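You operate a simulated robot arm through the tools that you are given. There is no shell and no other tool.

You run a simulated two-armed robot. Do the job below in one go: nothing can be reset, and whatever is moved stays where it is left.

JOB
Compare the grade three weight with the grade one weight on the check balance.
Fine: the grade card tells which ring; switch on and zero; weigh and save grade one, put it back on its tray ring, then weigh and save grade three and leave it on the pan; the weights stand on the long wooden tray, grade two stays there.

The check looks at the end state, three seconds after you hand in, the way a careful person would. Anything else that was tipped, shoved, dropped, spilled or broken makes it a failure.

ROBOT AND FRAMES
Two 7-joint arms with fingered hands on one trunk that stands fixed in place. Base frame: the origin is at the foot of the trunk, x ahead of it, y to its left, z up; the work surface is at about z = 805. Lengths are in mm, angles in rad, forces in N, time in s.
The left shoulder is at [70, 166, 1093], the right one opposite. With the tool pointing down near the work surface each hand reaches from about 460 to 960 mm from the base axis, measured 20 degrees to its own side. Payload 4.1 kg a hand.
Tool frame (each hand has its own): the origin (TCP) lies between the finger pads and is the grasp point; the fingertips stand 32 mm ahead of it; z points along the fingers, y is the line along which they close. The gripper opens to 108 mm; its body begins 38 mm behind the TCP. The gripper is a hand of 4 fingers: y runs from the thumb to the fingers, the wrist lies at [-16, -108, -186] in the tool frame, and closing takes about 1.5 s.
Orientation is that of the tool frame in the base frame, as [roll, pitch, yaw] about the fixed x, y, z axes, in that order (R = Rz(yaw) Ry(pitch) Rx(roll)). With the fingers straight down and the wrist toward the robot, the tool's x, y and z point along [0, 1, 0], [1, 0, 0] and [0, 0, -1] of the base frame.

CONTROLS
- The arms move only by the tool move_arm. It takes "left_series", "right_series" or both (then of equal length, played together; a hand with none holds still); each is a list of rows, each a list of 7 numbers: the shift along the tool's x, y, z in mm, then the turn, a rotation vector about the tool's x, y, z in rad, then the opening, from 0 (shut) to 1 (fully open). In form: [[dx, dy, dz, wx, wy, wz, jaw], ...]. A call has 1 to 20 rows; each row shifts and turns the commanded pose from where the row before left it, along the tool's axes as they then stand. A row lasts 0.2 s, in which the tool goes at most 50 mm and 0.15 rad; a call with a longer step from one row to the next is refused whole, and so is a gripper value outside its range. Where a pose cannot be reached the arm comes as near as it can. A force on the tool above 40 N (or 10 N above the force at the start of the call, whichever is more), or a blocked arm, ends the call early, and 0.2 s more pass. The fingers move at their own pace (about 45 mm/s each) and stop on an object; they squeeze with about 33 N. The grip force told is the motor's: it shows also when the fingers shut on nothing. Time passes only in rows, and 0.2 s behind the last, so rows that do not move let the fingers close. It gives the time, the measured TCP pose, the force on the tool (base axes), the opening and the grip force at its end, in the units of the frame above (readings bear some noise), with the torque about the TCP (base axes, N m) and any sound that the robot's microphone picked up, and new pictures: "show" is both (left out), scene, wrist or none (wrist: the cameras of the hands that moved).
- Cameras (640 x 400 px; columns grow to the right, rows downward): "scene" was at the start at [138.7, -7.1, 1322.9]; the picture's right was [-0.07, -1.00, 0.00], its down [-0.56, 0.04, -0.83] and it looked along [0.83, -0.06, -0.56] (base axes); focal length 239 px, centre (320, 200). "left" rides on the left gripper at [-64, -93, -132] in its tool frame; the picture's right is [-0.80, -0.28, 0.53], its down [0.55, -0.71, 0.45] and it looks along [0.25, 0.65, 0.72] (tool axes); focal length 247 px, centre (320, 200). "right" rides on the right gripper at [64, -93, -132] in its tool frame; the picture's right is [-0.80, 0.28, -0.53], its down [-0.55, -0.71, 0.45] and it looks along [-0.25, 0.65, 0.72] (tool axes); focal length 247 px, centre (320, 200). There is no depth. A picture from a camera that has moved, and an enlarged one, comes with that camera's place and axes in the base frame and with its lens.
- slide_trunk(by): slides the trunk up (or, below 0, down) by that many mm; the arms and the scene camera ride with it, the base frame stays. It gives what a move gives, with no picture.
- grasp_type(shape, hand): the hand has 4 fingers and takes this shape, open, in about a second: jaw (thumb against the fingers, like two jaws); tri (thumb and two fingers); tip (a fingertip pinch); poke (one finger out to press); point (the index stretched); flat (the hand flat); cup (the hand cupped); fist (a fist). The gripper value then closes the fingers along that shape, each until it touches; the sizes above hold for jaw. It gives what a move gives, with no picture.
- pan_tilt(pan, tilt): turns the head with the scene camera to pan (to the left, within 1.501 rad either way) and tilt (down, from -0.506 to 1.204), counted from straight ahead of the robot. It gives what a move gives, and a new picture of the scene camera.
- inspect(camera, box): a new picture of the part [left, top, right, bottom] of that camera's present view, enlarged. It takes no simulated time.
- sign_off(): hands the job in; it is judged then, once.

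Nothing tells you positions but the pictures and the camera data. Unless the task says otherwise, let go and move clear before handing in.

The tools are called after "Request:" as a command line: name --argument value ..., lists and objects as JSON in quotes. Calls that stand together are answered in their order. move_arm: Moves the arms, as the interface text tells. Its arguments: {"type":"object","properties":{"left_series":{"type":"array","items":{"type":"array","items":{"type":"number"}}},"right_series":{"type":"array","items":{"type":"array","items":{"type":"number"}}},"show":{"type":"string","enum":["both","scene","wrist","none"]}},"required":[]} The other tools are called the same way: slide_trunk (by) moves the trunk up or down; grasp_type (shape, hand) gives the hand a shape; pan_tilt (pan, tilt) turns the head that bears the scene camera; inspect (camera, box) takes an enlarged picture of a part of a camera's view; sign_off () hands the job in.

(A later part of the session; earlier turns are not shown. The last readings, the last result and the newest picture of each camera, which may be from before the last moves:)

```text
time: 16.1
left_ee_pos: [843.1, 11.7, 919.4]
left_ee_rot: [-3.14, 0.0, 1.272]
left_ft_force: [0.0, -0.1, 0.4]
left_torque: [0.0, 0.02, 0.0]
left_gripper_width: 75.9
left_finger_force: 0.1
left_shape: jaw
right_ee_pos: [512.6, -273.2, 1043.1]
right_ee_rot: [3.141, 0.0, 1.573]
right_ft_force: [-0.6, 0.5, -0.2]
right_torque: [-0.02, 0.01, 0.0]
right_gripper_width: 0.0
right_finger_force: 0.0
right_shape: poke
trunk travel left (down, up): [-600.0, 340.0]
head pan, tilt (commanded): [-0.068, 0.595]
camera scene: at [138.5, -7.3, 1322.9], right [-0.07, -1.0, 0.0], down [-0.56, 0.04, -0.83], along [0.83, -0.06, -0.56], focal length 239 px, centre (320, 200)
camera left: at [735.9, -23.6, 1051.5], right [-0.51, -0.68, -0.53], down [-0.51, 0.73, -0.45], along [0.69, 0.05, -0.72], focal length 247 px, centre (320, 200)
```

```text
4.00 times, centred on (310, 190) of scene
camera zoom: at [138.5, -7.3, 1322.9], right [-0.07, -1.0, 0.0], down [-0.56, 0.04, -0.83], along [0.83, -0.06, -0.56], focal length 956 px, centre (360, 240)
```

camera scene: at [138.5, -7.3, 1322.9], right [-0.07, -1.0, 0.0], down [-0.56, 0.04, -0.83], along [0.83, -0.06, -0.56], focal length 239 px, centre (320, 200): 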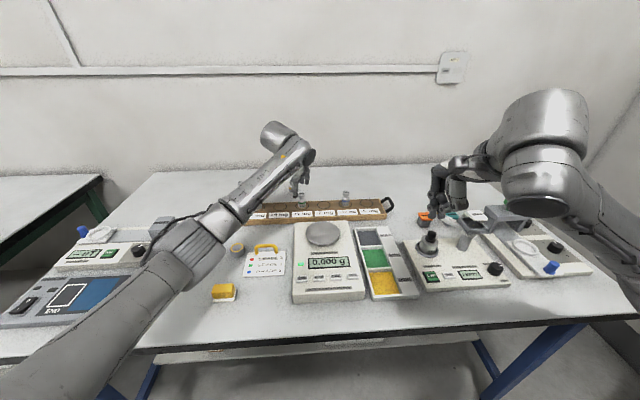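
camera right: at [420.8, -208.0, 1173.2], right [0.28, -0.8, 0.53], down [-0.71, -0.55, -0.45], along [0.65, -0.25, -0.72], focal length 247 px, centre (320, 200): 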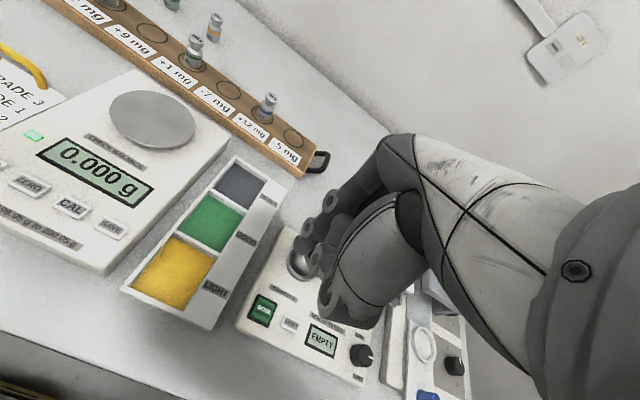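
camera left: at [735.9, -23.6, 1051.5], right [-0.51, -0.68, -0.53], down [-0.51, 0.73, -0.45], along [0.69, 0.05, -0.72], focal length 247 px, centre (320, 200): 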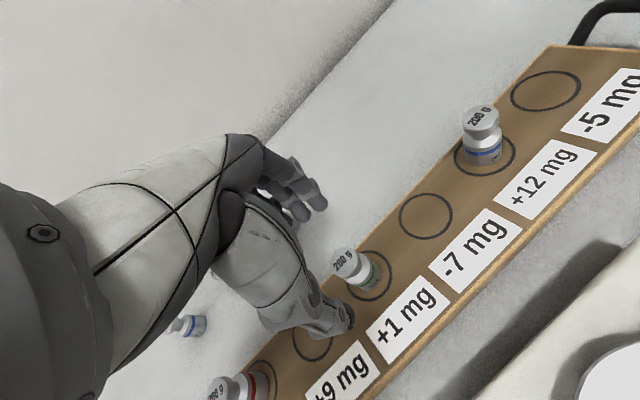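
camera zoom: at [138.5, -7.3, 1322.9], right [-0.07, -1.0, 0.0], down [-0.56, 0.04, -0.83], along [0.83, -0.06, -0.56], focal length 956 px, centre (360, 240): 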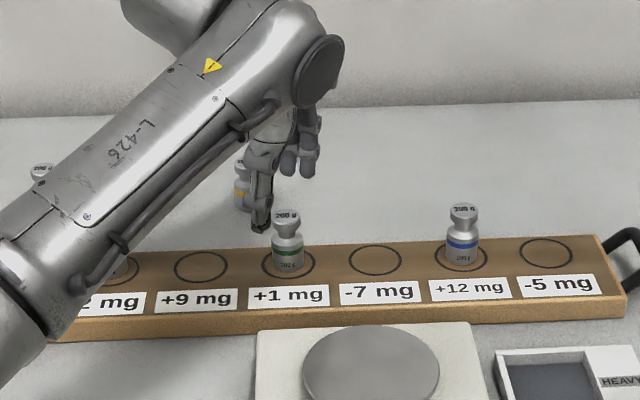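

The TCP sits about 5 mm beyond the weight, so I'll correct for that and descend around it before closing.

Request:
move_arm --left_series '[[-4, -5, 0, 0, 0, 0, 0.7], [0, 0, 9, 0, 0, 0, 0.7], [0, 0, 9, 0, 0, 0, 0.7], [0, 0, 9, 0, 0, 0, 0.7], [0, 0, 9, 0, 0, 0, 0.7], [0, 0, 9, 0, 0, 0, 0.7], [0, 0, 5, 0, 0, 0, 0.7], [0, 0, 0, 0, 0, 0, 0.7]]' --show "wrist"

Request:
inspect --camera "left" --box '[260, 160, 420, 320]'

Request:
inspect --camera "right" --box '[120, 0, 340, 140]'

Request:
inspect --camera "scene" --box '[260, 160, 360, 240]'

```text
time: 17.9
left_ee_pos: [838.1, 9.7, 869.9]
left_ee_rot: [3.14, -0.002, 1.272]
left_ft_force: [-0.7, -0.7, -0.6]
left_torque: [-0.02, -0.02, -0.01]
left_gripper_width: 76.1
left_finger_force: 0.1
left_shape: jaw
right_ee_pos: [513.3, -274.4, 1042.1]
right_ee_rot: [3.14, -0.001, 1.571]
right_ft_force: [0.0, -0.3, -0.2]
right_torque: [-0.02, 0.02, -0.06]
right_gripper_width: 0.0
right_finger_force: 0.0
right_shape: poke
trunk travel left (down, up): [-600.0, 340.0]
head pan, tilt (commanded): [-0.068, 0.595]
camera left: at [731.4, -25.8, 1001.5], right [-0.51, -0.68, -0.53], down [-0.51, 0.73, -0.45], along [0.69, 0.05, -0.72], focal length 247 px, centre (320, 200)
```

left: 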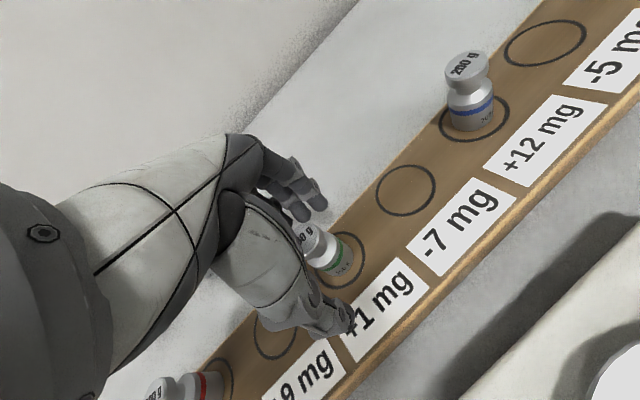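

```text
2.50 times, centred on (340, 240) of left
camera zoom: at [731.4, -25.8, 1001.5], right [-0.51, -0.68, -0.53], down [-0.51, 0.73, -0.45], along [0.69, 0.05, -0.72], focal length 617 px, centre (270, 100)
```

zoom: 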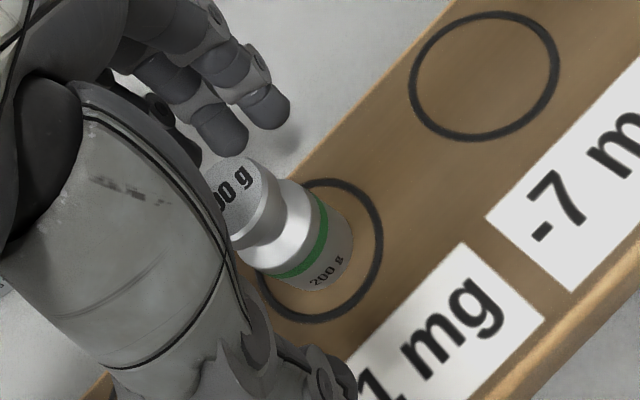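

```text
2.86 times, centred on (230, 70) of right
camera zoom: at [420.3, -208.7, 1173.3], right [0.28, -0.8, 0.53], down [-0.71, -0.55, -0.45], along [0.65, -0.25, -0.72], focal length 706 px, centre (577, 571)
```

zoom: 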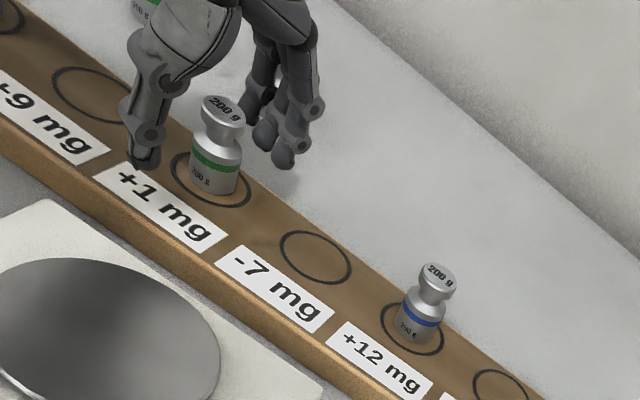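

```text
5.00 times, centred on (310, 200) of scene
camera zoom: at [138.7, -7.2, 1322.9], right [-0.07, -1.0, 0.0], down [-0.56, 0.04, -0.83], along [0.83, -0.06, -0.56], focal length 1196 px, centre (370, 200)
```

zoom: 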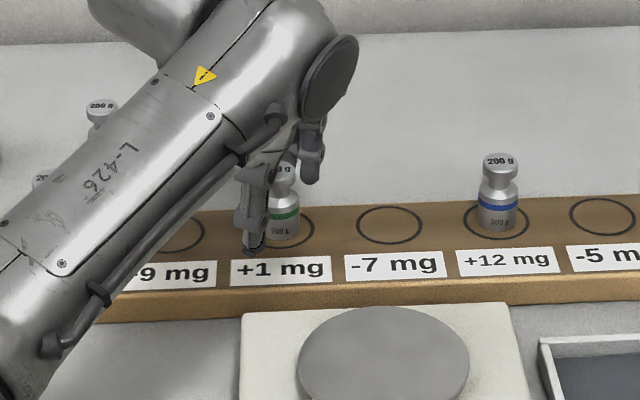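

The thumb and two fingertips bracket the weight well. I'll nudge 3 mm so it sits between the two opposing fingertips, drop a little, and close.

Request:
move_arm --left_series '[[-3, 0, 4, 0, 0, 0, 0.7], [0, 0, 0, 0, 0, 0, 0.6], [0, 0, 0, 0, 0, 0, 0.5], [0, 0, 0, 0, 0, 0, 0.4], [0, 0, 0, 0, 0, 0, 0.3], [0, 0, 0, 0, 0, 0, 0.2], [0, 0, 0, 0, 0, 0, 0.1], [0, 0, 0, 0, 0, 0, 0], [0, 0, 0, 0, 0, 0, 0], [0, 0, 0, 0, 0, 0, 0], [0, 0, 0, 0, 0, 0, 0]]' --show "wrist"

Request:
inspect --camera "left" --box '[260, 160, 420, 320]'

Request:
inspect --camera "right" --box '[120, 0, 340, 140]'

```text
time: 20.3
left_ee_pos: [837.8, 6.1, 866.1]
left_ee_rot: [-3.141, 0.0, 1.272]
left_ft_force: [-0.2, -0.3, -0.1]
left_torque: [0.01, 0.01, -0.03]
left_gripper_width: 18.7
left_finger_force: 32.5
left_shape: jaw
right_ee_pos: [512.8, -274.8, 1042.1]
right_ee_rot: [-3.142, 0.001, 1.572]
right_ft_force: [-0.2, -0.2, 0.2]
right_torque: [0.01, 0.02, 0.01]
right_gripper_width: 0.0
right_finger_force: 0.0
right_shape: poke
trunk travel left (down, up): [-600.0, 340.0]
head pan, tilt (commanded): [-0.068, 0.595]
camera left: at [730.9, -29.3, 997.8], right [-0.51, -0.68, -0.53], down [-0.51, 0.73, -0.45], along [0.69, 0.05, -0.72], focal length 247 px, centre (320, 200)
```

left: 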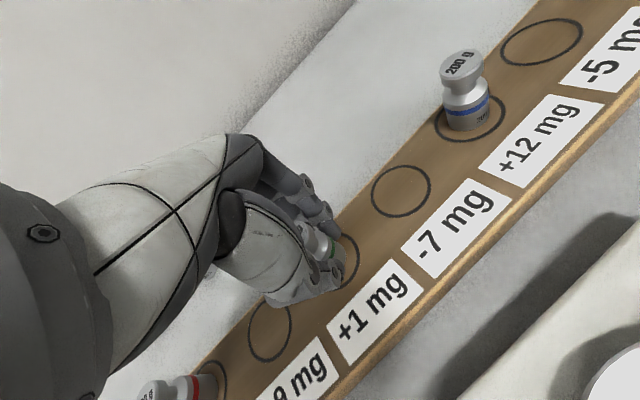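

```text
2.50 times, centred on (340, 240) of left
camera zoom: at [730.9, -29.3, 997.8], right [-0.51, -0.68, -0.53], down [-0.51, 0.73, -0.45], along [0.69, 0.05, -0.72], focal length 617 px, centre (270, 100)
```

zoom: 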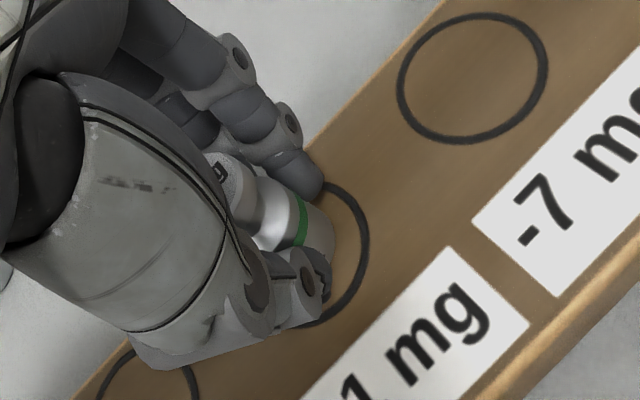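

```text
2.86 times, centred on (230, 70) of right
camera zoom: at [420.2, -208.8, 1173.3], right [0.28, -0.8, 0.53], down [-0.71, -0.55, -0.45], along [0.65, -0.25, -0.72], focal length 706 px, centre (577, 571)
```

zoom: 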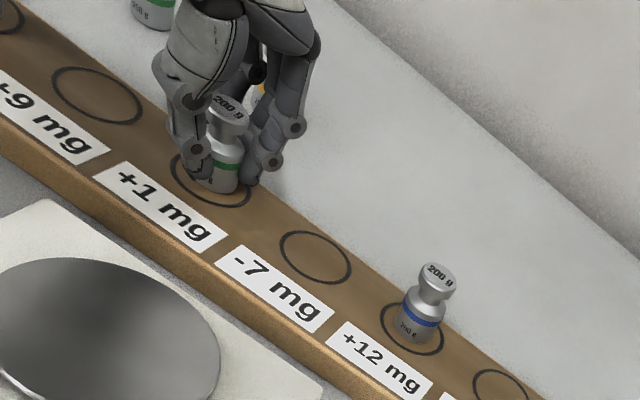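

The weight is gripped upright (32 N). I'll lift it straight up and check.

Request:
move_arm --left_series '[[0, 0, -5, 0, 0, 0, 0], [0, 0, -10, 0, 0, 0, 0], [0, 0, -15, 0, 0, 0, 0], [0, 0, -15, 0, 0, 0, 0], [0, 0, -15, 0, 0, 0, 0], [0, 0, -15, 0, 0, 0, 0], [0, 0, -15, 0, 0, 0, 0], [0, 0, -5, 0, 0, 0, 0], [0, 0, 0, 0, 0, 0, 0]]' --show "both"

Request:
inspect --camera "right" --box '[120, 0, 340, 140]'

Request:
inspect --camera "left" --box '[260, 160, 420, 320]'

Request:
inspect --camera "scene" --box '[270, 150, 350, 280]'

```text
time: 22.3
left_ee_pos: [837.3, 5.9, 962.3]
left_ee_rot: [3.141, 0.0, 1.272]
left_ft_force: [-0.3, -0.1, -1.8]
left_torque: [0.0, 0.04, -0.04]
left_gripper_width: 19.0
left_finger_force: 33.3
left_shape: jaw
right_ee_pos: [514.2, -272.9, 1042.5]
right_ee_rot: [-3.141, -0.001, 1.573]
right_ft_force: [0.2, -0.1, 0.2]
right_torque: [0.01, -0.02, -0.04]
right_gripper_width: 0.0
right_finger_force: 0.0
right_shape: poke
trunk travel left (down, up): [-600.0, 340.0]
head pan, tilt (commanded): [-0.068, 0.595]
camera scene: at [139.1, -7.2, 1322.8], right [-0.07, -1.0, 0.0], down [-0.56, 0.04, -0.83], along [0.83, -0.06, -0.56], focal length 239 px, centre (320, 200)
camera left: at [729.6, -28.5, 1093.9], right [-0.51, -0.68, -0.53], down [-0.51, 0.73, -0.45], along [0.69, 0.05, -0.72], focal length 247 px, centre (320, 200)
```

scene: 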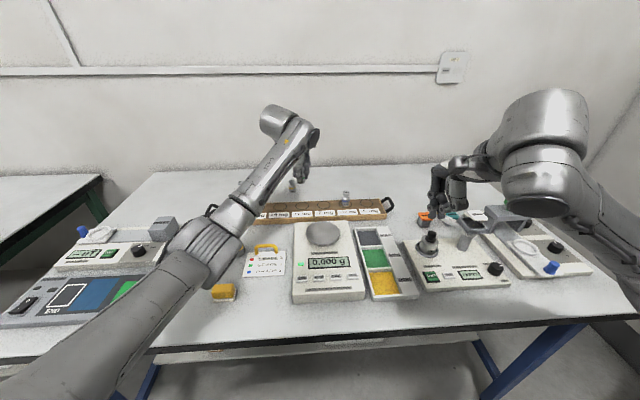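
left: 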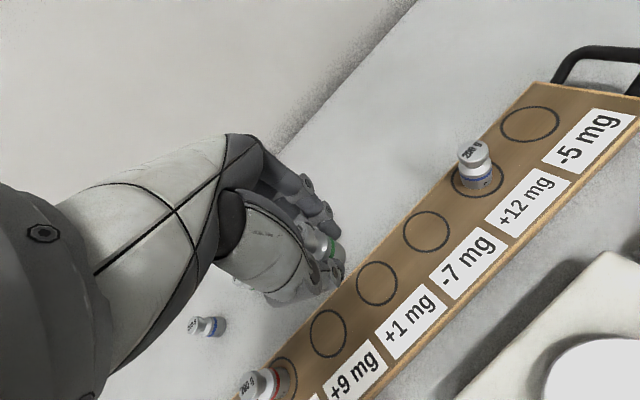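

```text
2.86 times, centred on (230, 70) of right
camera zoom: at [420.6, -208.7, 1173.1], right [0.28, -0.8, 0.53], down [-0.71, -0.55, -0.45], along [0.65, -0.25, -0.72], focal length 706 px, centre (577, 571)
```

zoom: 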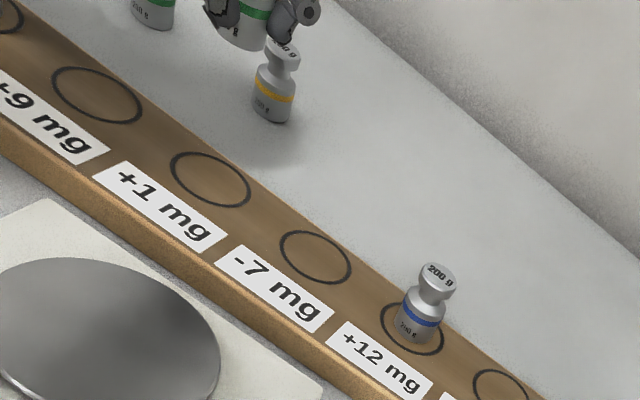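

```text
2.50 times, centred on (340, 240) of left
camera zoom: at [729.6, -28.5, 1093.9], right [-0.51, -0.68, -0.53], down [-0.51, 0.73, -0.45], along [0.69, 0.05, -0.72], focal length 617 px, centre (270, 100)
```

zoom: 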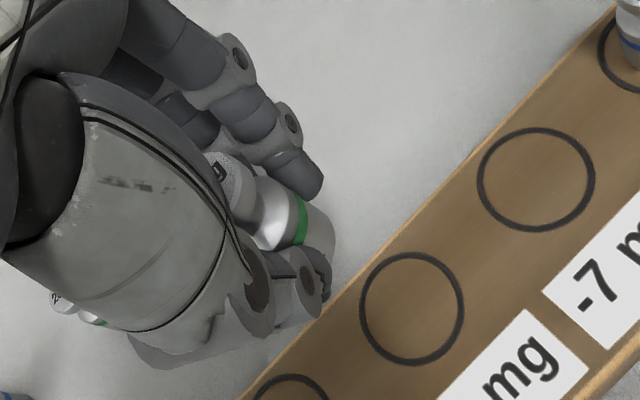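

```text
3.08 times, centred on (310, 215) of scene
camera zoom: at [139.1, -7.2, 1322.8], right [-0.07, -1.0, 0.0], down [-0.56, 0.04, -0.83], along [0.83, -0.06, -0.56], focal length 736 px, centre (351, 154)
```

zoom: 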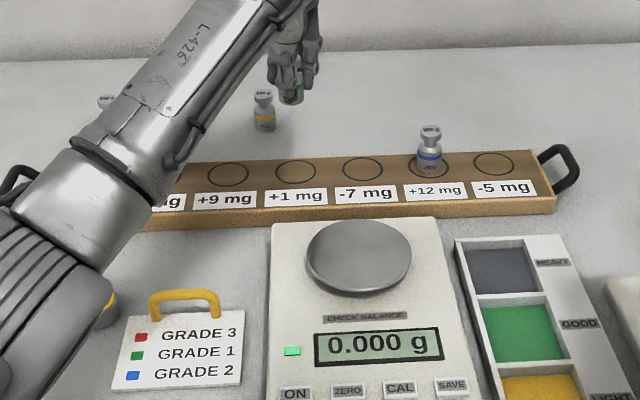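

The weight lifted cleanly, with force about −1.8 N. I'll carry it over to above the pan.

Request:
move_arm --left_series '[[-5.4, -7.6, 0, 0, 0, 0, 0], [-10.9, -15.6, 0, 0, 0, 0, 0], [-10.9, -15.6, 0, 0, 0, 0, 0], [-10.9, -15.6, 0, 0, 0, 0, 0], [-10.9, -15.6, 0, 0, 0, 0, 0], [-10.9, -15.6, 0, 0, 0, 0, 0], [-10.9, -15.6, 0, 0, 0, 0, 0], [-10.9, -15.6, 0, 0, 0, 0, 0], [-10.9, -15.6, 0, 0, 0, 0, 0], [-10.6, -15.6, 0, 0, 0, 0, 0], [-5.4, -8, 0, 0, 0, 0, 0], [0, 0, 0, 0, 0, 0, 0]]' --show "both"

Request:
inspect --camera "left" --box '[260, 160, 480, 360]'

Request:
inspect --camera "right" --box '[0, 0, 300, 240]'

```text
time: 24.9
left_ee_pos: [653.4, -50.4, 961.6]
left_ee_rot: [3.14, 0.001, 1.271]
left_ft_force: [-0.6, -1.0, -2.2]
left_torque: [-0.01, 0.04, -0.07]
left_gripper_width: 18.6
left_finger_force: 33.4
left_shape: jaw
right_ee_pos: [513.5, -274.1, 1041.9]
right_ee_rot: [-3.141, 0.0, 1.571]
right_ft_force: [-0.7, 0.1, 0.1]
right_torque: [0.01, -0.01, 0.0]
right_gripper_width: 0.0
right_finger_force: 0.1
right_shape: poke
trunk travel left (down, up): [-600.0, 340.0]
head pan, tilt (commanded): [-0.068, 0.595]
camera scene: at [139.0, -7.2, 1322.9], right [-0.07, -1.0, 0.0], down [-0.56, 0.04, -0.83], along [0.83, -0.06, -0.56], focal length 239 px, centre (320, 200)
camera left: at [547.2, -85.5, 1093.4], right [-0.51, -0.68, -0.53], down [-0.51, 0.73, -0.45], along [0.69, 0.05, -0.72], focal length 247 px, centre (320, 200)
```

scene: 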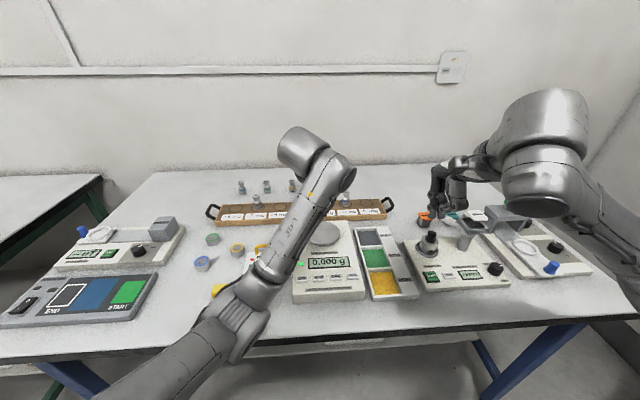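
left: 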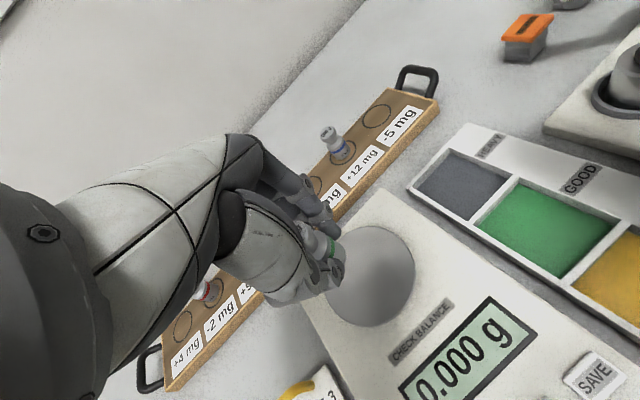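

```text
2.00 times, centred on (370, 260) of left
camera zoom: at [547.2, -85.5, 1093.4], right [-0.51, -0.68, -0.53], down [-0.51, 0.73, -0.45], along [0.69, 0.05, -0.72], focal length 494 px, centre (220, 80)
```

zoom: 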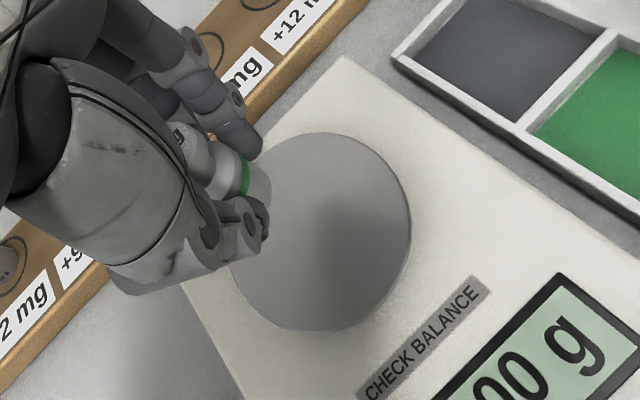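

```text
1.67 times, centred on (150, 120) of right
camera zoom: at [420.5, -208.7, 1173.1], right [0.28, -0.8, 0.53], down [-0.71, -0.55, -0.45], along [0.65, -0.25, -0.72], focal length 412 px, centre (603, 333)
```

zoom: 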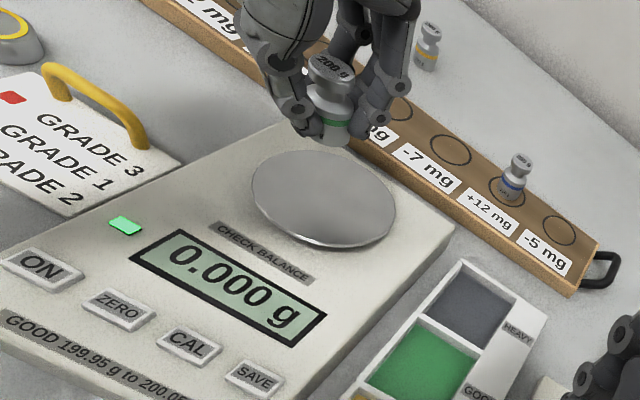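

The weight hangs over the pan centre within a couple of millimetres. I'll lower most of the way, then creep down to contact.

Request:
move_arm --left_series '[[0.6, 1.9, 10, 0, 0, 0, 0], [0, 0, 15, 0, 0, 0, 0], [0, 0, 15, 0, 0, 0, 0], [0, 0, 10, 0, 0, 0, 0], [0, 0, 5, 0, 0, 0, 0], [0, 0, 0, 0, 0, 0, 0]]' --show "none"

Request:
inspect --camera "right" --box '[100, 40, 260, 160]'

```text
time: 26.3
left_ee_pos: [656.2, -51.0, 906.3]
left_ee_rot: [-3.14, 0.0, 1.272]
left_ft_force: [-0.3, 0.0, -2.4]
left_torque: [0.03, 0.05, 0.03]
left_gripper_width: 18.6
left_finger_force: 32.8
left_shape: jaw
right_ee_pos: [513.7, -274.7, 1042.5]
right_ee_rot: [-3.141, 0.001, 1.572]
right_ft_force: [0.7, -0.3, -0.1]
right_torque: [-0.02, -0.03, -0.03]
right_gripper_width: 0.0
right_finger_force: 0.0
right_shape: poke
trunk travel left (down, up): [-600.0, 340.0]
head pan, tilt (commanded): [-0.068, 0.595]
```

```text
3.33 times, centred on (180, 100) of right
camera zoom: at [420.5, -208.7, 1173.1], right [0.28, -0.8, 0.53], down [-0.71, -0.55, -0.45], along [0.65, -0.25, -0.72], focal length 823 px, centre (787, 533)
```

zoom: 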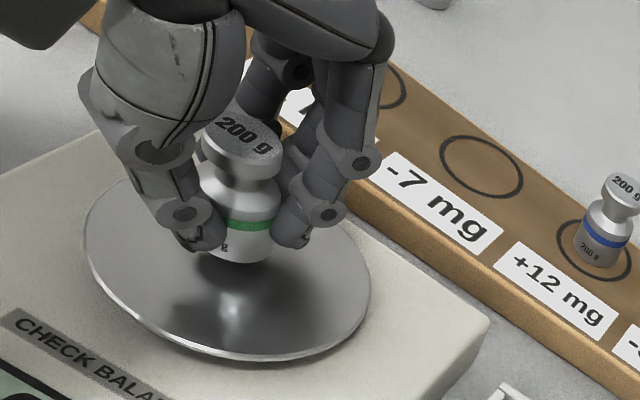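

The weight's bottom is still a few millimetres above the pan and upright. I'll creep down.

Request:
move_arm --left_series '[[0, 0, 2, 0, 0, 0, 0], [0, 0, 2, 0, 0, 0, 0], [0, 0, 2, 0, 0, 0, 0], [0, 0, 0, 0, 0, 0, 0]]' --show "none"

Request:
inspect --camera "right" --box '[60, 40, 260, 200]'

```text
time: 27.3
left_ee_pos: [656.6, -49.9, 899.6]
left_ee_rot: [-3.141, 0.0, 1.272]
left_ft_force: [0.0, 0.7, -0.8]
left_torque: [0.0, 0.05, -0.01]
left_gripper_width: 18.5
left_finger_force: 33.0
left_shape: jaw
right_ee_pos: [513.0, -273.4, 1042.5]
right_ee_rot: [3.14, 0.001, 1.571]
right_ft_force: [0.1, 0.1, 0.1]
right_torque: [-0.01, 0.0, 0.02]
right_gripper_width: 0.0
right_finger_force: 0.0
right_shape: poke
trunk travel left (down, up): [-600.0, 340.0]
head pan, tilt (commanded): [-0.068, 0.595]
```

```text
2.50 times, centred on (160, 120) of right
camera zoom: at [420.5, -208.8, 1173.2], right [0.28, -0.8, 0.53], down [-0.71, -0.55, -0.45], along [0.65, -0.25, -0.72], focal length 617 px, centre (720, 400)
```

zoom: 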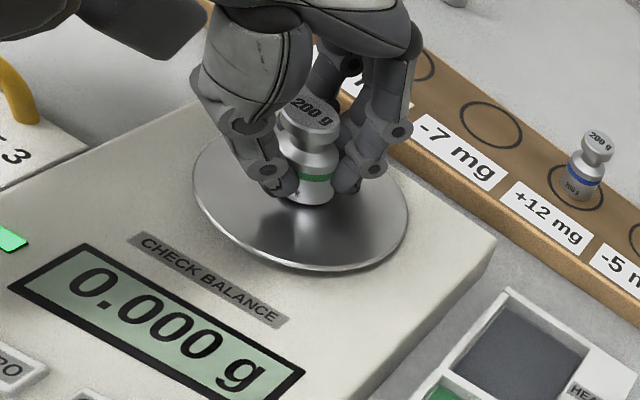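

The display still reads 0.000 g, so there is no contact yet. I'll go down in 1 mm steps.

Request:
move_arm --left_series '[[0, 0, 1, 0, 0, 0, 0], [0, 0, 1, 0, 0, 0, 0], [0, 0, 0, 0, 0, 0, 0]]' --show "none"

Request:
inspect --camera "right" --box '[60, 40, 260, 200]'

```text
time: 28.1
left_ee_pos: [658.1, -51.1, 897.3]
left_ee_rot: [-3.141, -0.001, 1.271]
left_ft_force: [0.3, -0.2, 2.4]
left_torque: [0.0, -0.06, -0.01]
left_gripper_width: 18.6
left_finger_force: 33.1
left_shape: jaw
right_ee_pos: [513.0, -275.7, 1042.5]
right_ee_rot: [-3.141, 0.0, 1.573]
right_ft_force: [-0.4, -0.2, 0.2]
right_torque: [0.0, 0.01, -0.03]
right_gripper_width: 0.1
right_finger_force: 0.1
right_shape: poke
trunk travel left (down, up): [-600.0, 340.0]
head pan, tilt (commanded): [-0.068, 0.595]
```

```text
2.50 times, centred on (160, 120) of right
camera zoom: at [419.9, -208.9, 1173.4], right [0.28, -0.8, 0.53], down [-0.71, -0.55, -0.45], along [0.65, -0.25, -0.72], focal length 617 px, centre (720, 400)
```

zoom: 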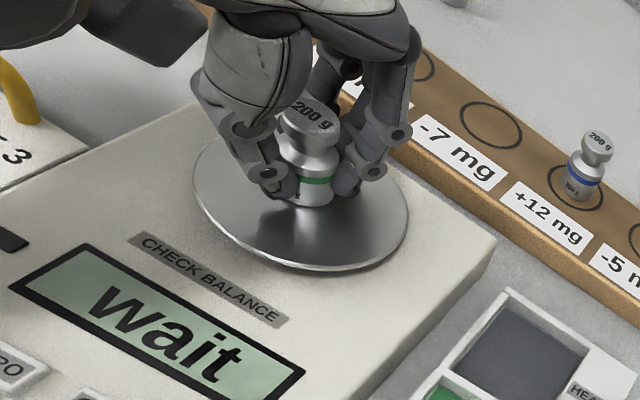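

The weight rests on the pan, with force now +2.4 N and the display at "wait". I'll open the fingers and check before lifting.

Request:
move_arm --left_series '[[0, 0, -0.5, 0, 0, 0, 0.15], [0, 0, 0, 0, 0, 0, 0.25], [0, 0, 0, 0, 0, 0, 0.35], [0, 0, 0, 0, 0, 0, 0.45], [0, 0, 0, 0, 0, 0, 0.55], [0, 0, 0, 0, 0, 0, 0.65], [0, 0, 0, 0, 0, 0, 0.7], [0, 0, 0, 0, 0, 0, 0.7]]' --show "none"

Request:
inspect --camera "right" --box '[60, 40, 260, 200]'

Request:
inspect --camera "left" --box '[260, 160, 480, 360]'

```text
time: 29.9
left_ee_pos: [658.4, -51.7, 898.1]
left_ee_rot: [3.141, 0.0, 1.271]
left_ft_force: [-0.8, -0.5, 0.0]
left_torque: [-0.01, 0.0, -0.01]
left_gripper_width: 75.3
left_finger_force: 0.1
left_shape: jaw
right_ee_pos: [513.7, -273.8, 1042.7]
right_ee_rot: [-3.14, -0.002, 1.572]
right_ft_force: [-0.2, -0.4, 0.4]
right_torque: [0.0, -0.01, 0.01]
right_gripper_width: 0.0
right_finger_force: 0.1
right_shape: poke
trunk travel left (down, up): [-600.0, 340.0]
head pan, tilt (commanded): [-0.068, 0.595]
```

```text
2.50 times, centred on (160, 120) of right
camera zoom: at [420.3, -208.8, 1173.3], right [0.28, -0.8, 0.53], down [-0.71, -0.55, -0.45], along [0.65, -0.25, -0.72], focal length 617 px, centre (720, 400)
```

zoom: 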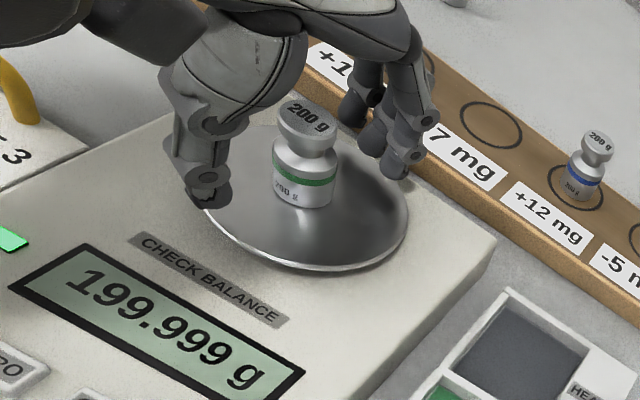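

```text
2.00 times, centred on (370, 260) of left
camera zoom: at [550.4, -85.9, 1030.3], right [-0.51, -0.68, -0.53], down [-0.51, 0.73, -0.45], along [0.69, 0.05, -0.72], focal length 494 px, centre (220, 80)
```

zoom: 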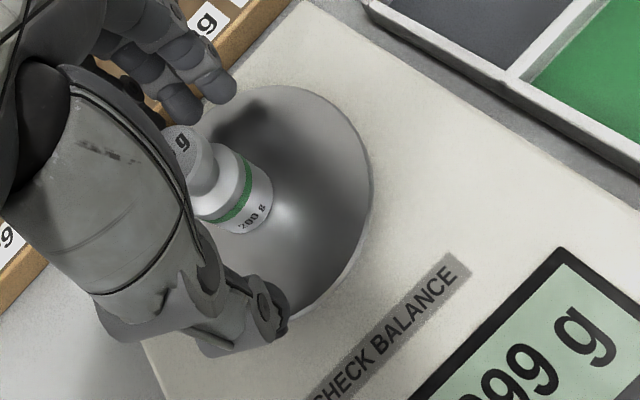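

Grade one reads 199.999 g, stable. I'll lift the left hand straight up, move it off to the left, and bring the right index above SAVE.

Request:
move_arm --left_series '[[0, 0, -10, 0, 0, 0, 0.7], [0, 0, -20, 0, 0, 0, 0.7], [0, 0, -30, 0, 0, 0, 0.7], [0, 0, -40, 0, 0, 0, 0.7], [20, -6, -20, 0, 0, 0, 0.7], [40, -12, 0, 0, 0, 0, 0.7], [40, -12, 0, 0, 0, 0, 0.7], [40, -12, 0, 0, 0, 0, 0.7], [40, -12, 0, 0, 0, 0, 0.7], [40, -12, 0, 0, 0, 0, 0.7], [20, -6, 0, 0, 0, 0, 0.7], [0, 0, 0, 0, 0, 0, 0.7], [0, 0, 0, 0, 0, 0, 0.7], [0, 0, 0, 0, 0, 0, 0.7], [0, 0, 0, 0, 0, 0, 0.7]]' --right_series '[[0, 0, 0, 0, 0, 0, 1], [0, 0, 0, 0, 0, 0, 1], [0, 0, 0, 0, 0, 0, 1], [0, 0, 0, 0, 0, 0, 1], [0, 0, 0, 0, 0, 0, 1], [0, 0, 0, 0, 0, 0, 1], [0, 0, 0, 0, 0, 0, 1], [40, -1.5, 10, 0, 0, 0, 1], [40, -1.5, 10, 0, 0, 0, 1], [40, -1.5, 10, 0, 0, 0, 1], [36, -1.5, 10, 0, 0, 0, 1], [0, 0, 30, 0, 0, 0, 1], [0, 0, 30, 0, 0, 0, 1], [0, 0, 30, 0, 0, 0, 1], [0, 0, 0, 0, 0, 0, 1]]' --show "both"

Request:
inspect --camera "right" --box '[180, 140, 420, 360]'

```text
time: 33.1
left_ee_pos: [661.5, 201.3, 1016.8]
left_ee_rot: [3.142, 0.001, 1.272]
left_ft_force: [0.1, -0.6, -0.4]
left_torque: [-0.01, 0.02, 0.0]
left_gripper_width: 75.3
left_finger_force: 0.1
left_shape: jaw
left hand out of reach, approached as far as the arm can: row 8
right_ee_pos: [520.2, -117.0, 914.3]
right_ee_rot: [3.141, -0.001, 1.572]
right_ft_force: [0.2, 0.4, -0.4]
right_torque: [0.0, -0.02, 0.02]
right_gripper_width: 0.1
right_finger_force: 0.0
right_shape: poke
right hand out of reach, approached as far as the arm can: row 8, 9
trunk travel left (down, up): [-600.0, 340.0]
head pan, tilt (commanded): [-0.068, 0.595]
camera scene: at [138.5, -7.0, 1322.9], right [-0.07, -1.0, 0.0], down [-0.56, 0.04, -0.83], along [0.83, -0.06, -0.56], focal length 239 px, centre (320, 200)
camera right: at [426.9, -51.4, 1045.2], right [0.28, -0.8, 0.53], down [-0.7, -0.55, -0.45], along [0.65, -0.25, -0.72], focal length 247 px, centre (320, 200)
camera left: at [555.8, 166.2, 1148.9], right [-0.51, -0.68, -0.53], down [-0.51, 0.73, -0.45], along [0.69, 0.05, -0.72], focal length 247 px, centre (320, 200)
```

scene: 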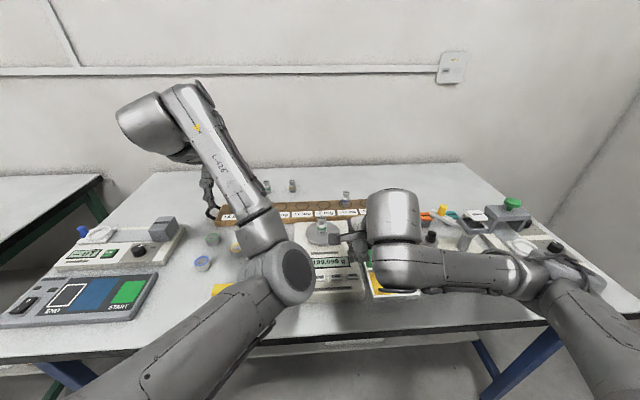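
right: 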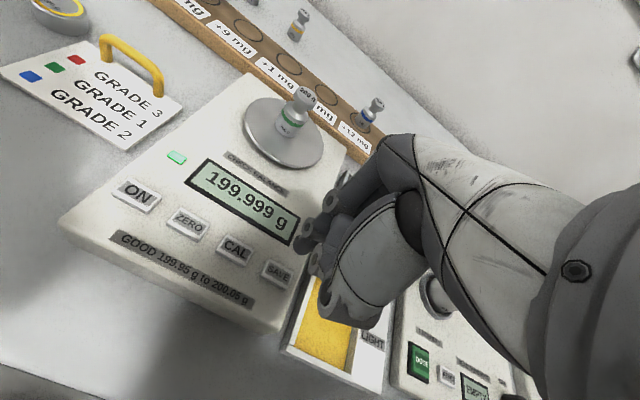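
left: 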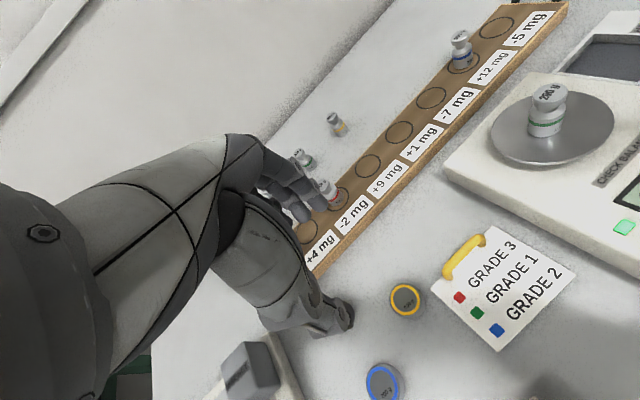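

```text
1.82 times, centred on (300, 250) of right
camera zoom: at [426.9, -51.4, 1045.2], right [0.28, -0.8, 0.53], down [-0.7, -0.55, -0.45], along [0.65, -0.25, -0.72], focal length 449 px, centre (356, 109)
```

zoom: 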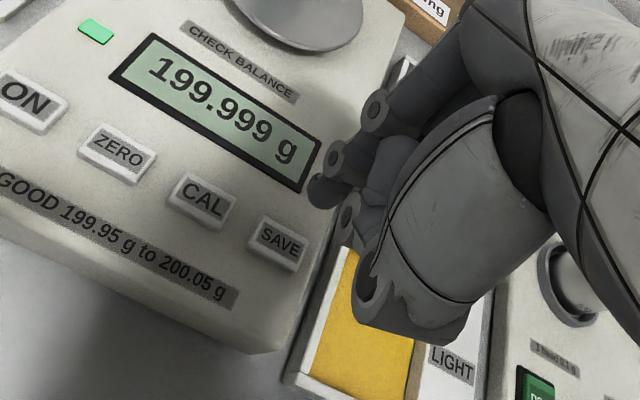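

The tip is about 12 mm beyond SAVE in x. I'll correct and lower to just above it, then verify.

Request:
move_arm --right_series '[[-0.5, -6, 5, 0, 0, 0, 1], [-0.5, -6, 5, 0, 0, 0, 1], [0, 0, 7, 0, 0, 0, 1], [0, 0, 0, 0, 0, 0, 1]]' --show "none"

Request:
inspect --camera "right" --box '[200, 160, 400, 320]'

```text
time: 34.1
left_ee_pos: [662.2, 201.7, 1016.9]
left_ee_rot: [3.141, 0.001, 1.272]
left_ft_force: [-1.2, -0.3, 0.0]
left_torque: [0.05, -0.02, 0.0]
left_gripper_width: 75.4
left_finger_force: 0.1
left_shape: jaw
right_ee_pos: [508.0, -120.1, 897.0]
right_ee_rot: [-3.141, -0.001, 1.573]
right_ft_force: [-0.3, 0.5, -0.3]
right_torque: [0.0, 0.01, 0.0]
right_gripper_width: 0.0
right_finger_force: 0.1
right_shape: poke
trunk travel left (down, up): [-600.0, 340.0]
head pan, tilt (commanded): [-0.068, 0.595]
```

```text
2.50 times, centred on (300, 240) of right
camera zoom: at [414.4, -55.0, 1028.2], right [0.28, -0.8, 0.53], down [-0.71, -0.55, -0.45], along [0.65, -0.25, -0.72], focal length 617 px, centre (370, 100)
```

zoom: 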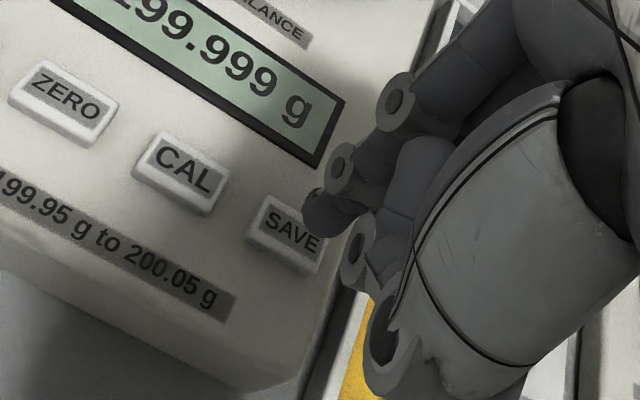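

The tip is within 3 mm of SAVE's centre. I'll nudge and press.

Request:
move_arm --right_series '[[3, 0, 3, 0, 0, 0, 1], [0, 0, 3, 0, 0, 0, 1], [0, 0, 3, 0, 0, 0, 1], [0, 0, 3, 0, 0, 0, 1], [0, 0, 3, 0, 0, 0, 1], [0, 0, 1.5, 0, 0, 0, 1], [0, 0, 1.5, 0, 0, 0, 1], [0, 0, 1.5, 0, 0, 0, 1], [0, 0, 1.3, 0, 0, 0, 1]]' --show "none"

Request:
inspect --camera "right" --box '[120, 110, 400, 320]'

```text
time: 36.1
left_ee_pos: [662.2, 200.8, 1015.8]
left_ee_rot: [3.141, 0.0, 1.272]
left_ft_force: [0.2, 0.4, 0.2]
left_torque: [0.0, 0.03, 0.01]
left_gripper_width: 75.3
left_finger_force: 0.1
left_shape: jaw
right_ee_pos: [506.0, -116.9, 875.6]
right_ee_rot: [-3.14, 0.001, 1.571]
right_ft_force: [1.4, -0.8, 4.2]
right_torque: [0.01, -0.03, 0.03]
right_gripper_width: 0.3
right_finger_force: 0.0
right_shape: poke
trunk travel left (down, up): [-600.0, 340.0]
head pan, tilt (commanded): [-0.068, 0.595]
heard: click
```

```text
1.90 times, centred on (260, 215) of right
camera zoom: at [412.5, -52.4, 1006.9], right [0.28, -0.8, 0.53], down [-0.7, -0.55, -0.45], along [0.65, -0.25, -0.72], focal length 470 px, centre (434, 171)
```

zoom: 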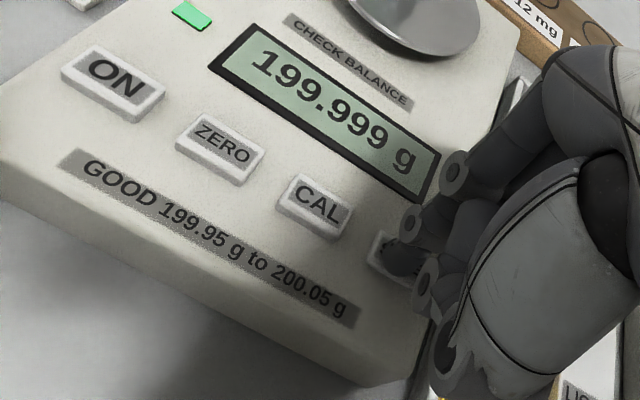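

SAVE clicked. I'll lift slightly and look at the display for confirmation.

Request:
move_arm --right_series '[[0, 0, -5, 0, 0, 0, 1]]' --show "none"

Request:
inspect --camera "right" --box '[120, 110, 400, 320]'

```text
time: 36.5
left_ee_pos: [662.1, 202.3, 1016.6]
left_ee_rot: [3.141, -0.001, 1.272]
left_ft_force: [0.4, 0.0, -0.9]
left_torque: [-0.02, 0.03, -0.03]
left_gripper_width: 75.4
left_finger_force: 0.1
left_shape: jaw
right_ee_pos: [505.5, -118.7, 880.9]
right_ee_rot: [-3.14, 0.0, 1.573]
right_ft_force: [-0.2, 0.0, -0.1]
right_torque: [0.02, -0.03, -0.02]
right_gripper_width: 0.0
right_finger_force: 0.2
right_shape: poke
trunk travel left (down, up): [-600.0, 340.0]
head pan, tilt (commanded): [-0.068, 0.595]
```

```text
1.90 times, centred on (260, 215) of right
camera zoom: at [412.2, -52.9, 1010.6], right [0.28, -0.8, 0.53], down [-0.71, -0.55, -0.45], along [0.65, -0.25, -0.72], focal length 470 px, centre (434, 171)
```

zoom: 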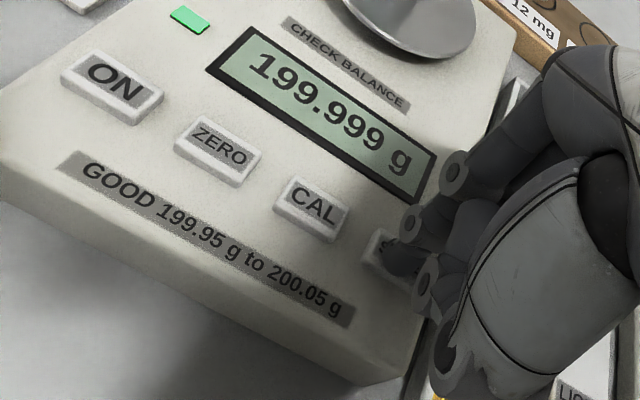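

Request:
move_arm --right_series '[[0, 0, -10, 0, 0, 0, 1], [0, 0, -10, 0, 0, 0, 1]]' --show "none"

Request:
inspect --camera "right" --box '[100, 90, 400, 320]'

Request:
inspect --camera "scene" --box '[280, 210, 400, 310]'

```text
time: 37.1
left_ee_pos: [663.1, 201.4, 1015.9]
left_ee_rot: [3.141, 0.0, 1.273]
left_ft_force: [0.2, -0.9, -0.4]
left_torque: [0.01, 0.02, -0.01]
left_gripper_width: 75.4
left_finger_force: 0.0
left_shape: jaw
right_ee_pos: [506.5, -117.9, 900.8]
right_ee_rot: [-3.141, 0.001, 1.573]
right_ft_force: [0.1, -1.1, 0.0]
right_torque: [0.03, 0.01, -0.04]
right_gripper_width: 0.3
right_finger_force: 0.1
right_shape: poke
trunk travel left (down, up): [-600.0, 340.0]
head pan, tilt (commanded): [-0.068, 0.595]
```

```text
1.74 times, centred on (250, 205) of right
camera zoom: at [412.8, -52.3, 1032.3], right [0.28, -0.8, 0.53], down [-0.71, -0.55, -0.45], along [0.65, -0.25, -0.72], focal length 430 px, centre (442, 191)
```

zoom: 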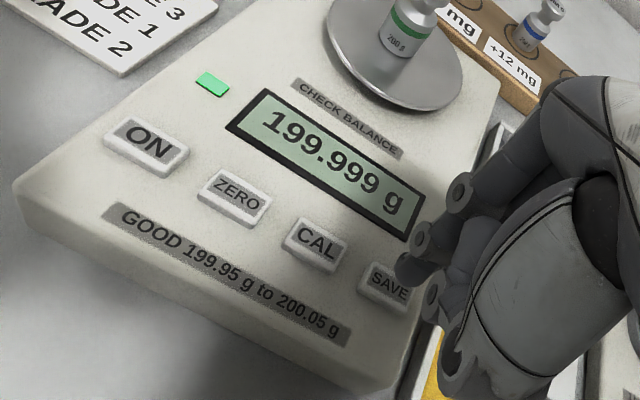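

```text
4.00 times, centred on (340, 260) of scene
camera zoom: at [138.6, -7.1, 1322.9], right [-0.07, -1.0, 0.0], down [-0.56, 0.04, -0.83], along [0.83, -0.06, -0.56], focal length 956 px, centre (240, -40)
```

zoom: 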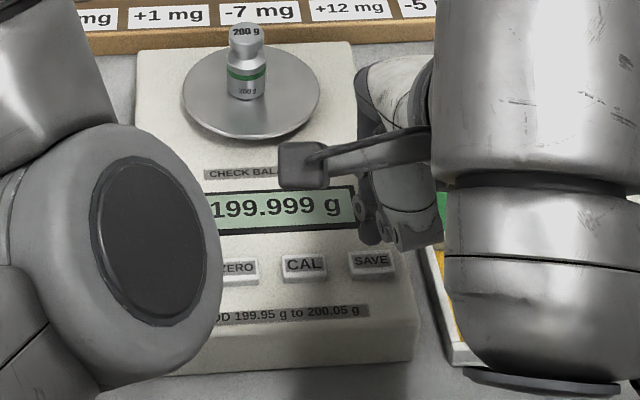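

The click was heard with a stable 199.999 g reading, like the other buttons. I'll retract the right hand, then bring the left hand back above the pan to take grade one off.

Request:
move_arm --right_series '[[0, 0, -40, 0, 0, 0, 1], [0, 0, -40, 0, 0, 0, 1], [-20, 1, -20, 0, 0, 0, 1], [-40, 1, -10, 0, 0, 0, 1], [-40, 1, -10, 0, 0, 0, 1], [-40, 1, -10, 0, 0, 0, 1], [-16, 1, -5, 0, 0, 0, 1], [0, 0, 0, 0, 0, 0, 1], [0, 0, 0, 0, 0, 0, 1], [0, 0, 0, 0, 0, 0, 1], [0, 0, 0, 0, 0, 0, 1], [0, 0, 0, 0, 0, 0, 1]]' --left_series '[[0, 0, 0, 0, 0, 0, 0.7], [0, 0, 0, 0, 0, 0, 0.7], [0, 0, 0, 0, 0, 0, 0.7], [0, 0, 0, 0, 0, 0, 0.7], [-20, 5, 0, 0, 0, 0, 0.7], [-40, 12, 0, 0, 0, 0, 0.7], [-40, 12, 0, 0, 0, 0, 0.7], [-40, 12, 0, 0, 0, 0, 0.7], [-40, 12, 0, 0, 0, 0, 0.7], [-40, 12, 0, 0, 0, 0, 0.7], [-23, 5.4, 0, 0, 0, 0, 0.7], [0, 0, 0, 0, 0, 0, 0.7]]' --show "both"

Request:
inspect --camera "left" --box '[260, 160, 480, 360]'

Request:
inspect --camera "right" --box '[0, 0, 300, 240]'

```text
time: 39.9
left_ee_pos: [680.3, -17.5, 1028.9]
left_ee_rot: [3.117, -0.032, 1.331]
left_ft_force: [-0.7, -1.2, -0.1]
left_torque: [-0.02, 0.04, 0.01]
left_gripper_width: 75.4
left_finger_force: 0.1
left_shape: jaw
right_ee_pos: [526.6, -273.5, 1032.6]
right_ee_rot: [-3.141, 0.0, 1.57]
right_ft_force: [1.0, 0.3, 0.5]
right_torque: [-0.05, -0.01, -0.01]
right_gripper_width: 0.0
right_finger_force: 0.0
right_shape: poke
right hand out of reach, approached as far as the arm can: row 1, 3, 4
trunk travel left (down, up): [-600.0, 340.0]
head pan, tilt (commanded): [-0.068, 0.595]
stopped in row 12 (left hand): the arm was blocked; the commanded pose is now the measured one
camera scene: at [138.8, -7.2, 1322.9], right [-0.07, -1.0, 0.0], down [-0.56, 0.04, -0.83], along [0.83, -0.06, -0.56], focal length 239 px, centre (320, 200)
camera right: at [433.8, -207.9, 1163.6], right [0.28, -0.8, 0.53], down [-0.71, -0.55, -0.45], along [0.65, -0.25, -0.72], focal length 247 px, centre (320, 200)
camera left: at [570.9, -63.0, 1156.1], right [-0.45, -0.69, -0.56], down [-0.54, 0.71, -0.45], along [0.71, 0.11, -0.69], focal length 247 px, centre (320, 200)
```

scene: 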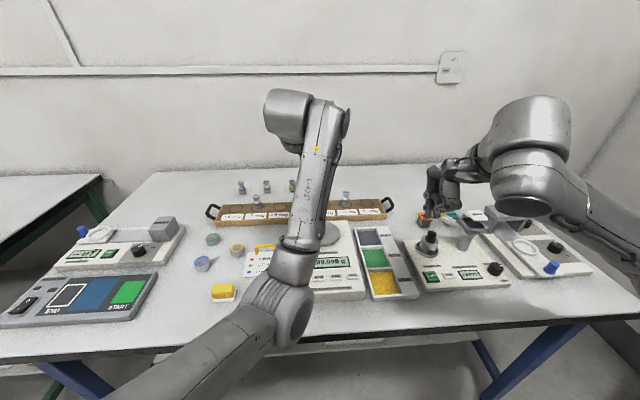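
right: 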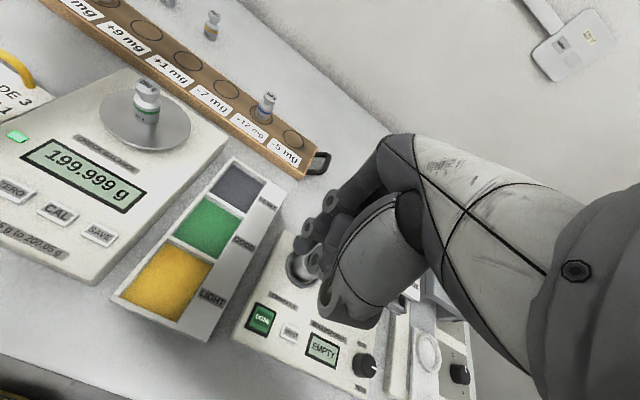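
left: 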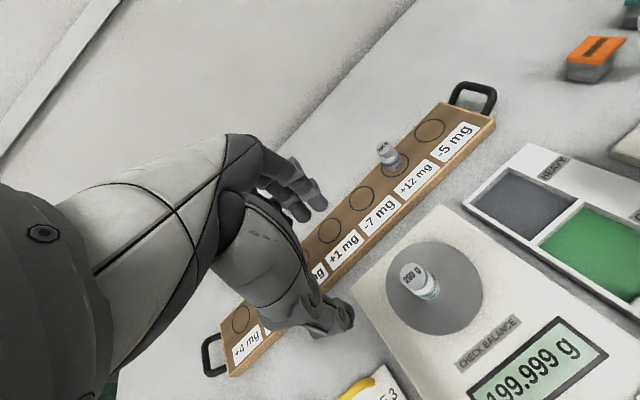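

```text
2.00 times, centred on (370, 260) of left
camera zoom: at [570.9, -63.0, 1156.1], right [-0.45, -0.69, -0.56], down [-0.54, 0.71, -0.45], along [0.71, 0.11, -0.69], focal length 494 px, centre (220, 80)
```

zoom: 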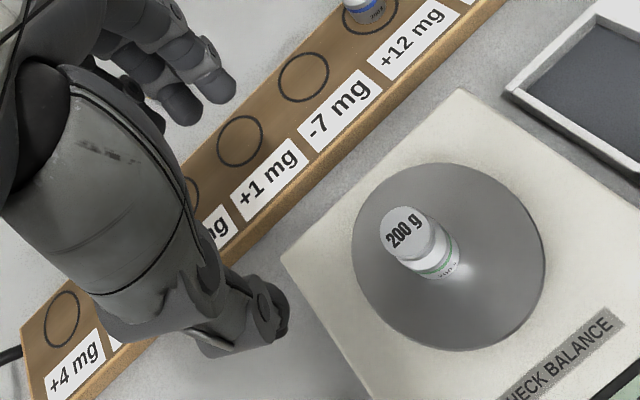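

```text
1.67 times, centred on (150, 120) of right
camera zoom: at [433.8, -207.9, 1163.6], right [0.28, -0.8, 0.53], down [-0.71, -0.55, -0.45], along [0.65, -0.25, -0.72], focal length 412 px, centre (603, 333)
```

zoom: 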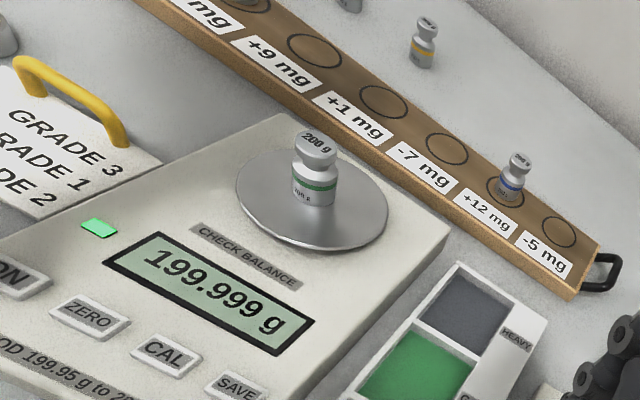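

The left arm was blocked on the way (a joint limit, by the look of it) with its orientation slightly off. Nothing was disturbed, and the weight still stands at 199.999 g. I'll go forward over the tray first, restoring the orientation, then come back to the pan the way that worked before.

Request:
move_arm --left_series '[[10, 13, 0, 0, 0, 0, 0.7], [15, 20, 0, 0.012, -0.016, 0.03, 0.7], [15, 20, 0, 0.012, -0.016, 0.03, 0.7], [20, 25, 0, 0, 0, 0, 0.7], [10, 15, 0, 0, 0, 0, 0.7], [0, 0, 0, 0, 0, 0, 0.7]]' --show "scene"

```text
time: 41.3
left_ee_pos: [784.9, 21.8, 1028.2]
left_ee_rot: [-3.138, 0.002, 1.267]
left_ft_force: [0.3, -0.4, -0.6]
left_torque: [-0.01, 0.01, -0.02]
left_gripper_width: 75.3
left_finger_force: 0.1
left_shape: jaw
right_ee_pos: [525.9, -273.4, 1032.5]
right_ee_rot: [3.141, 0.001, 1.572]
right_ft_force: [0.5, -1.0, 0.0]
right_torque: [-0.03, 0.02, 0.02]
right_gripper_width: 0.0
right_finger_force: 0.0
right_shape: poke
trunk travel left (down, up): [-600.0, 340.0]
head pan, tilt (commanded): [-0.068, 0.595]
camera scene: at [138.6, -7.3, 1322.9], right [-0.07, -1.0, 0.0], down [-0.56, 0.04, -0.83], along [0.83, -0.06, -0.56], focal length 239 px, centre (320, 200)
```

scene: 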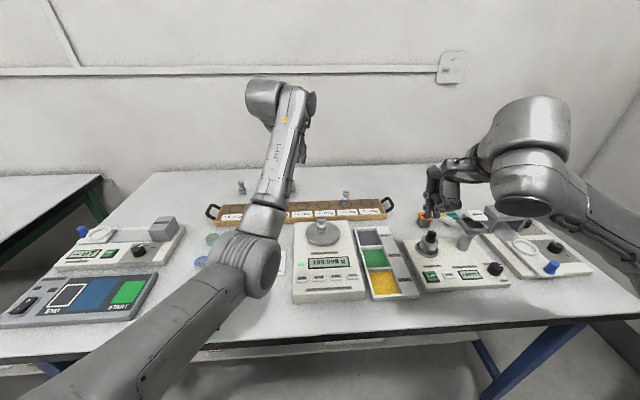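

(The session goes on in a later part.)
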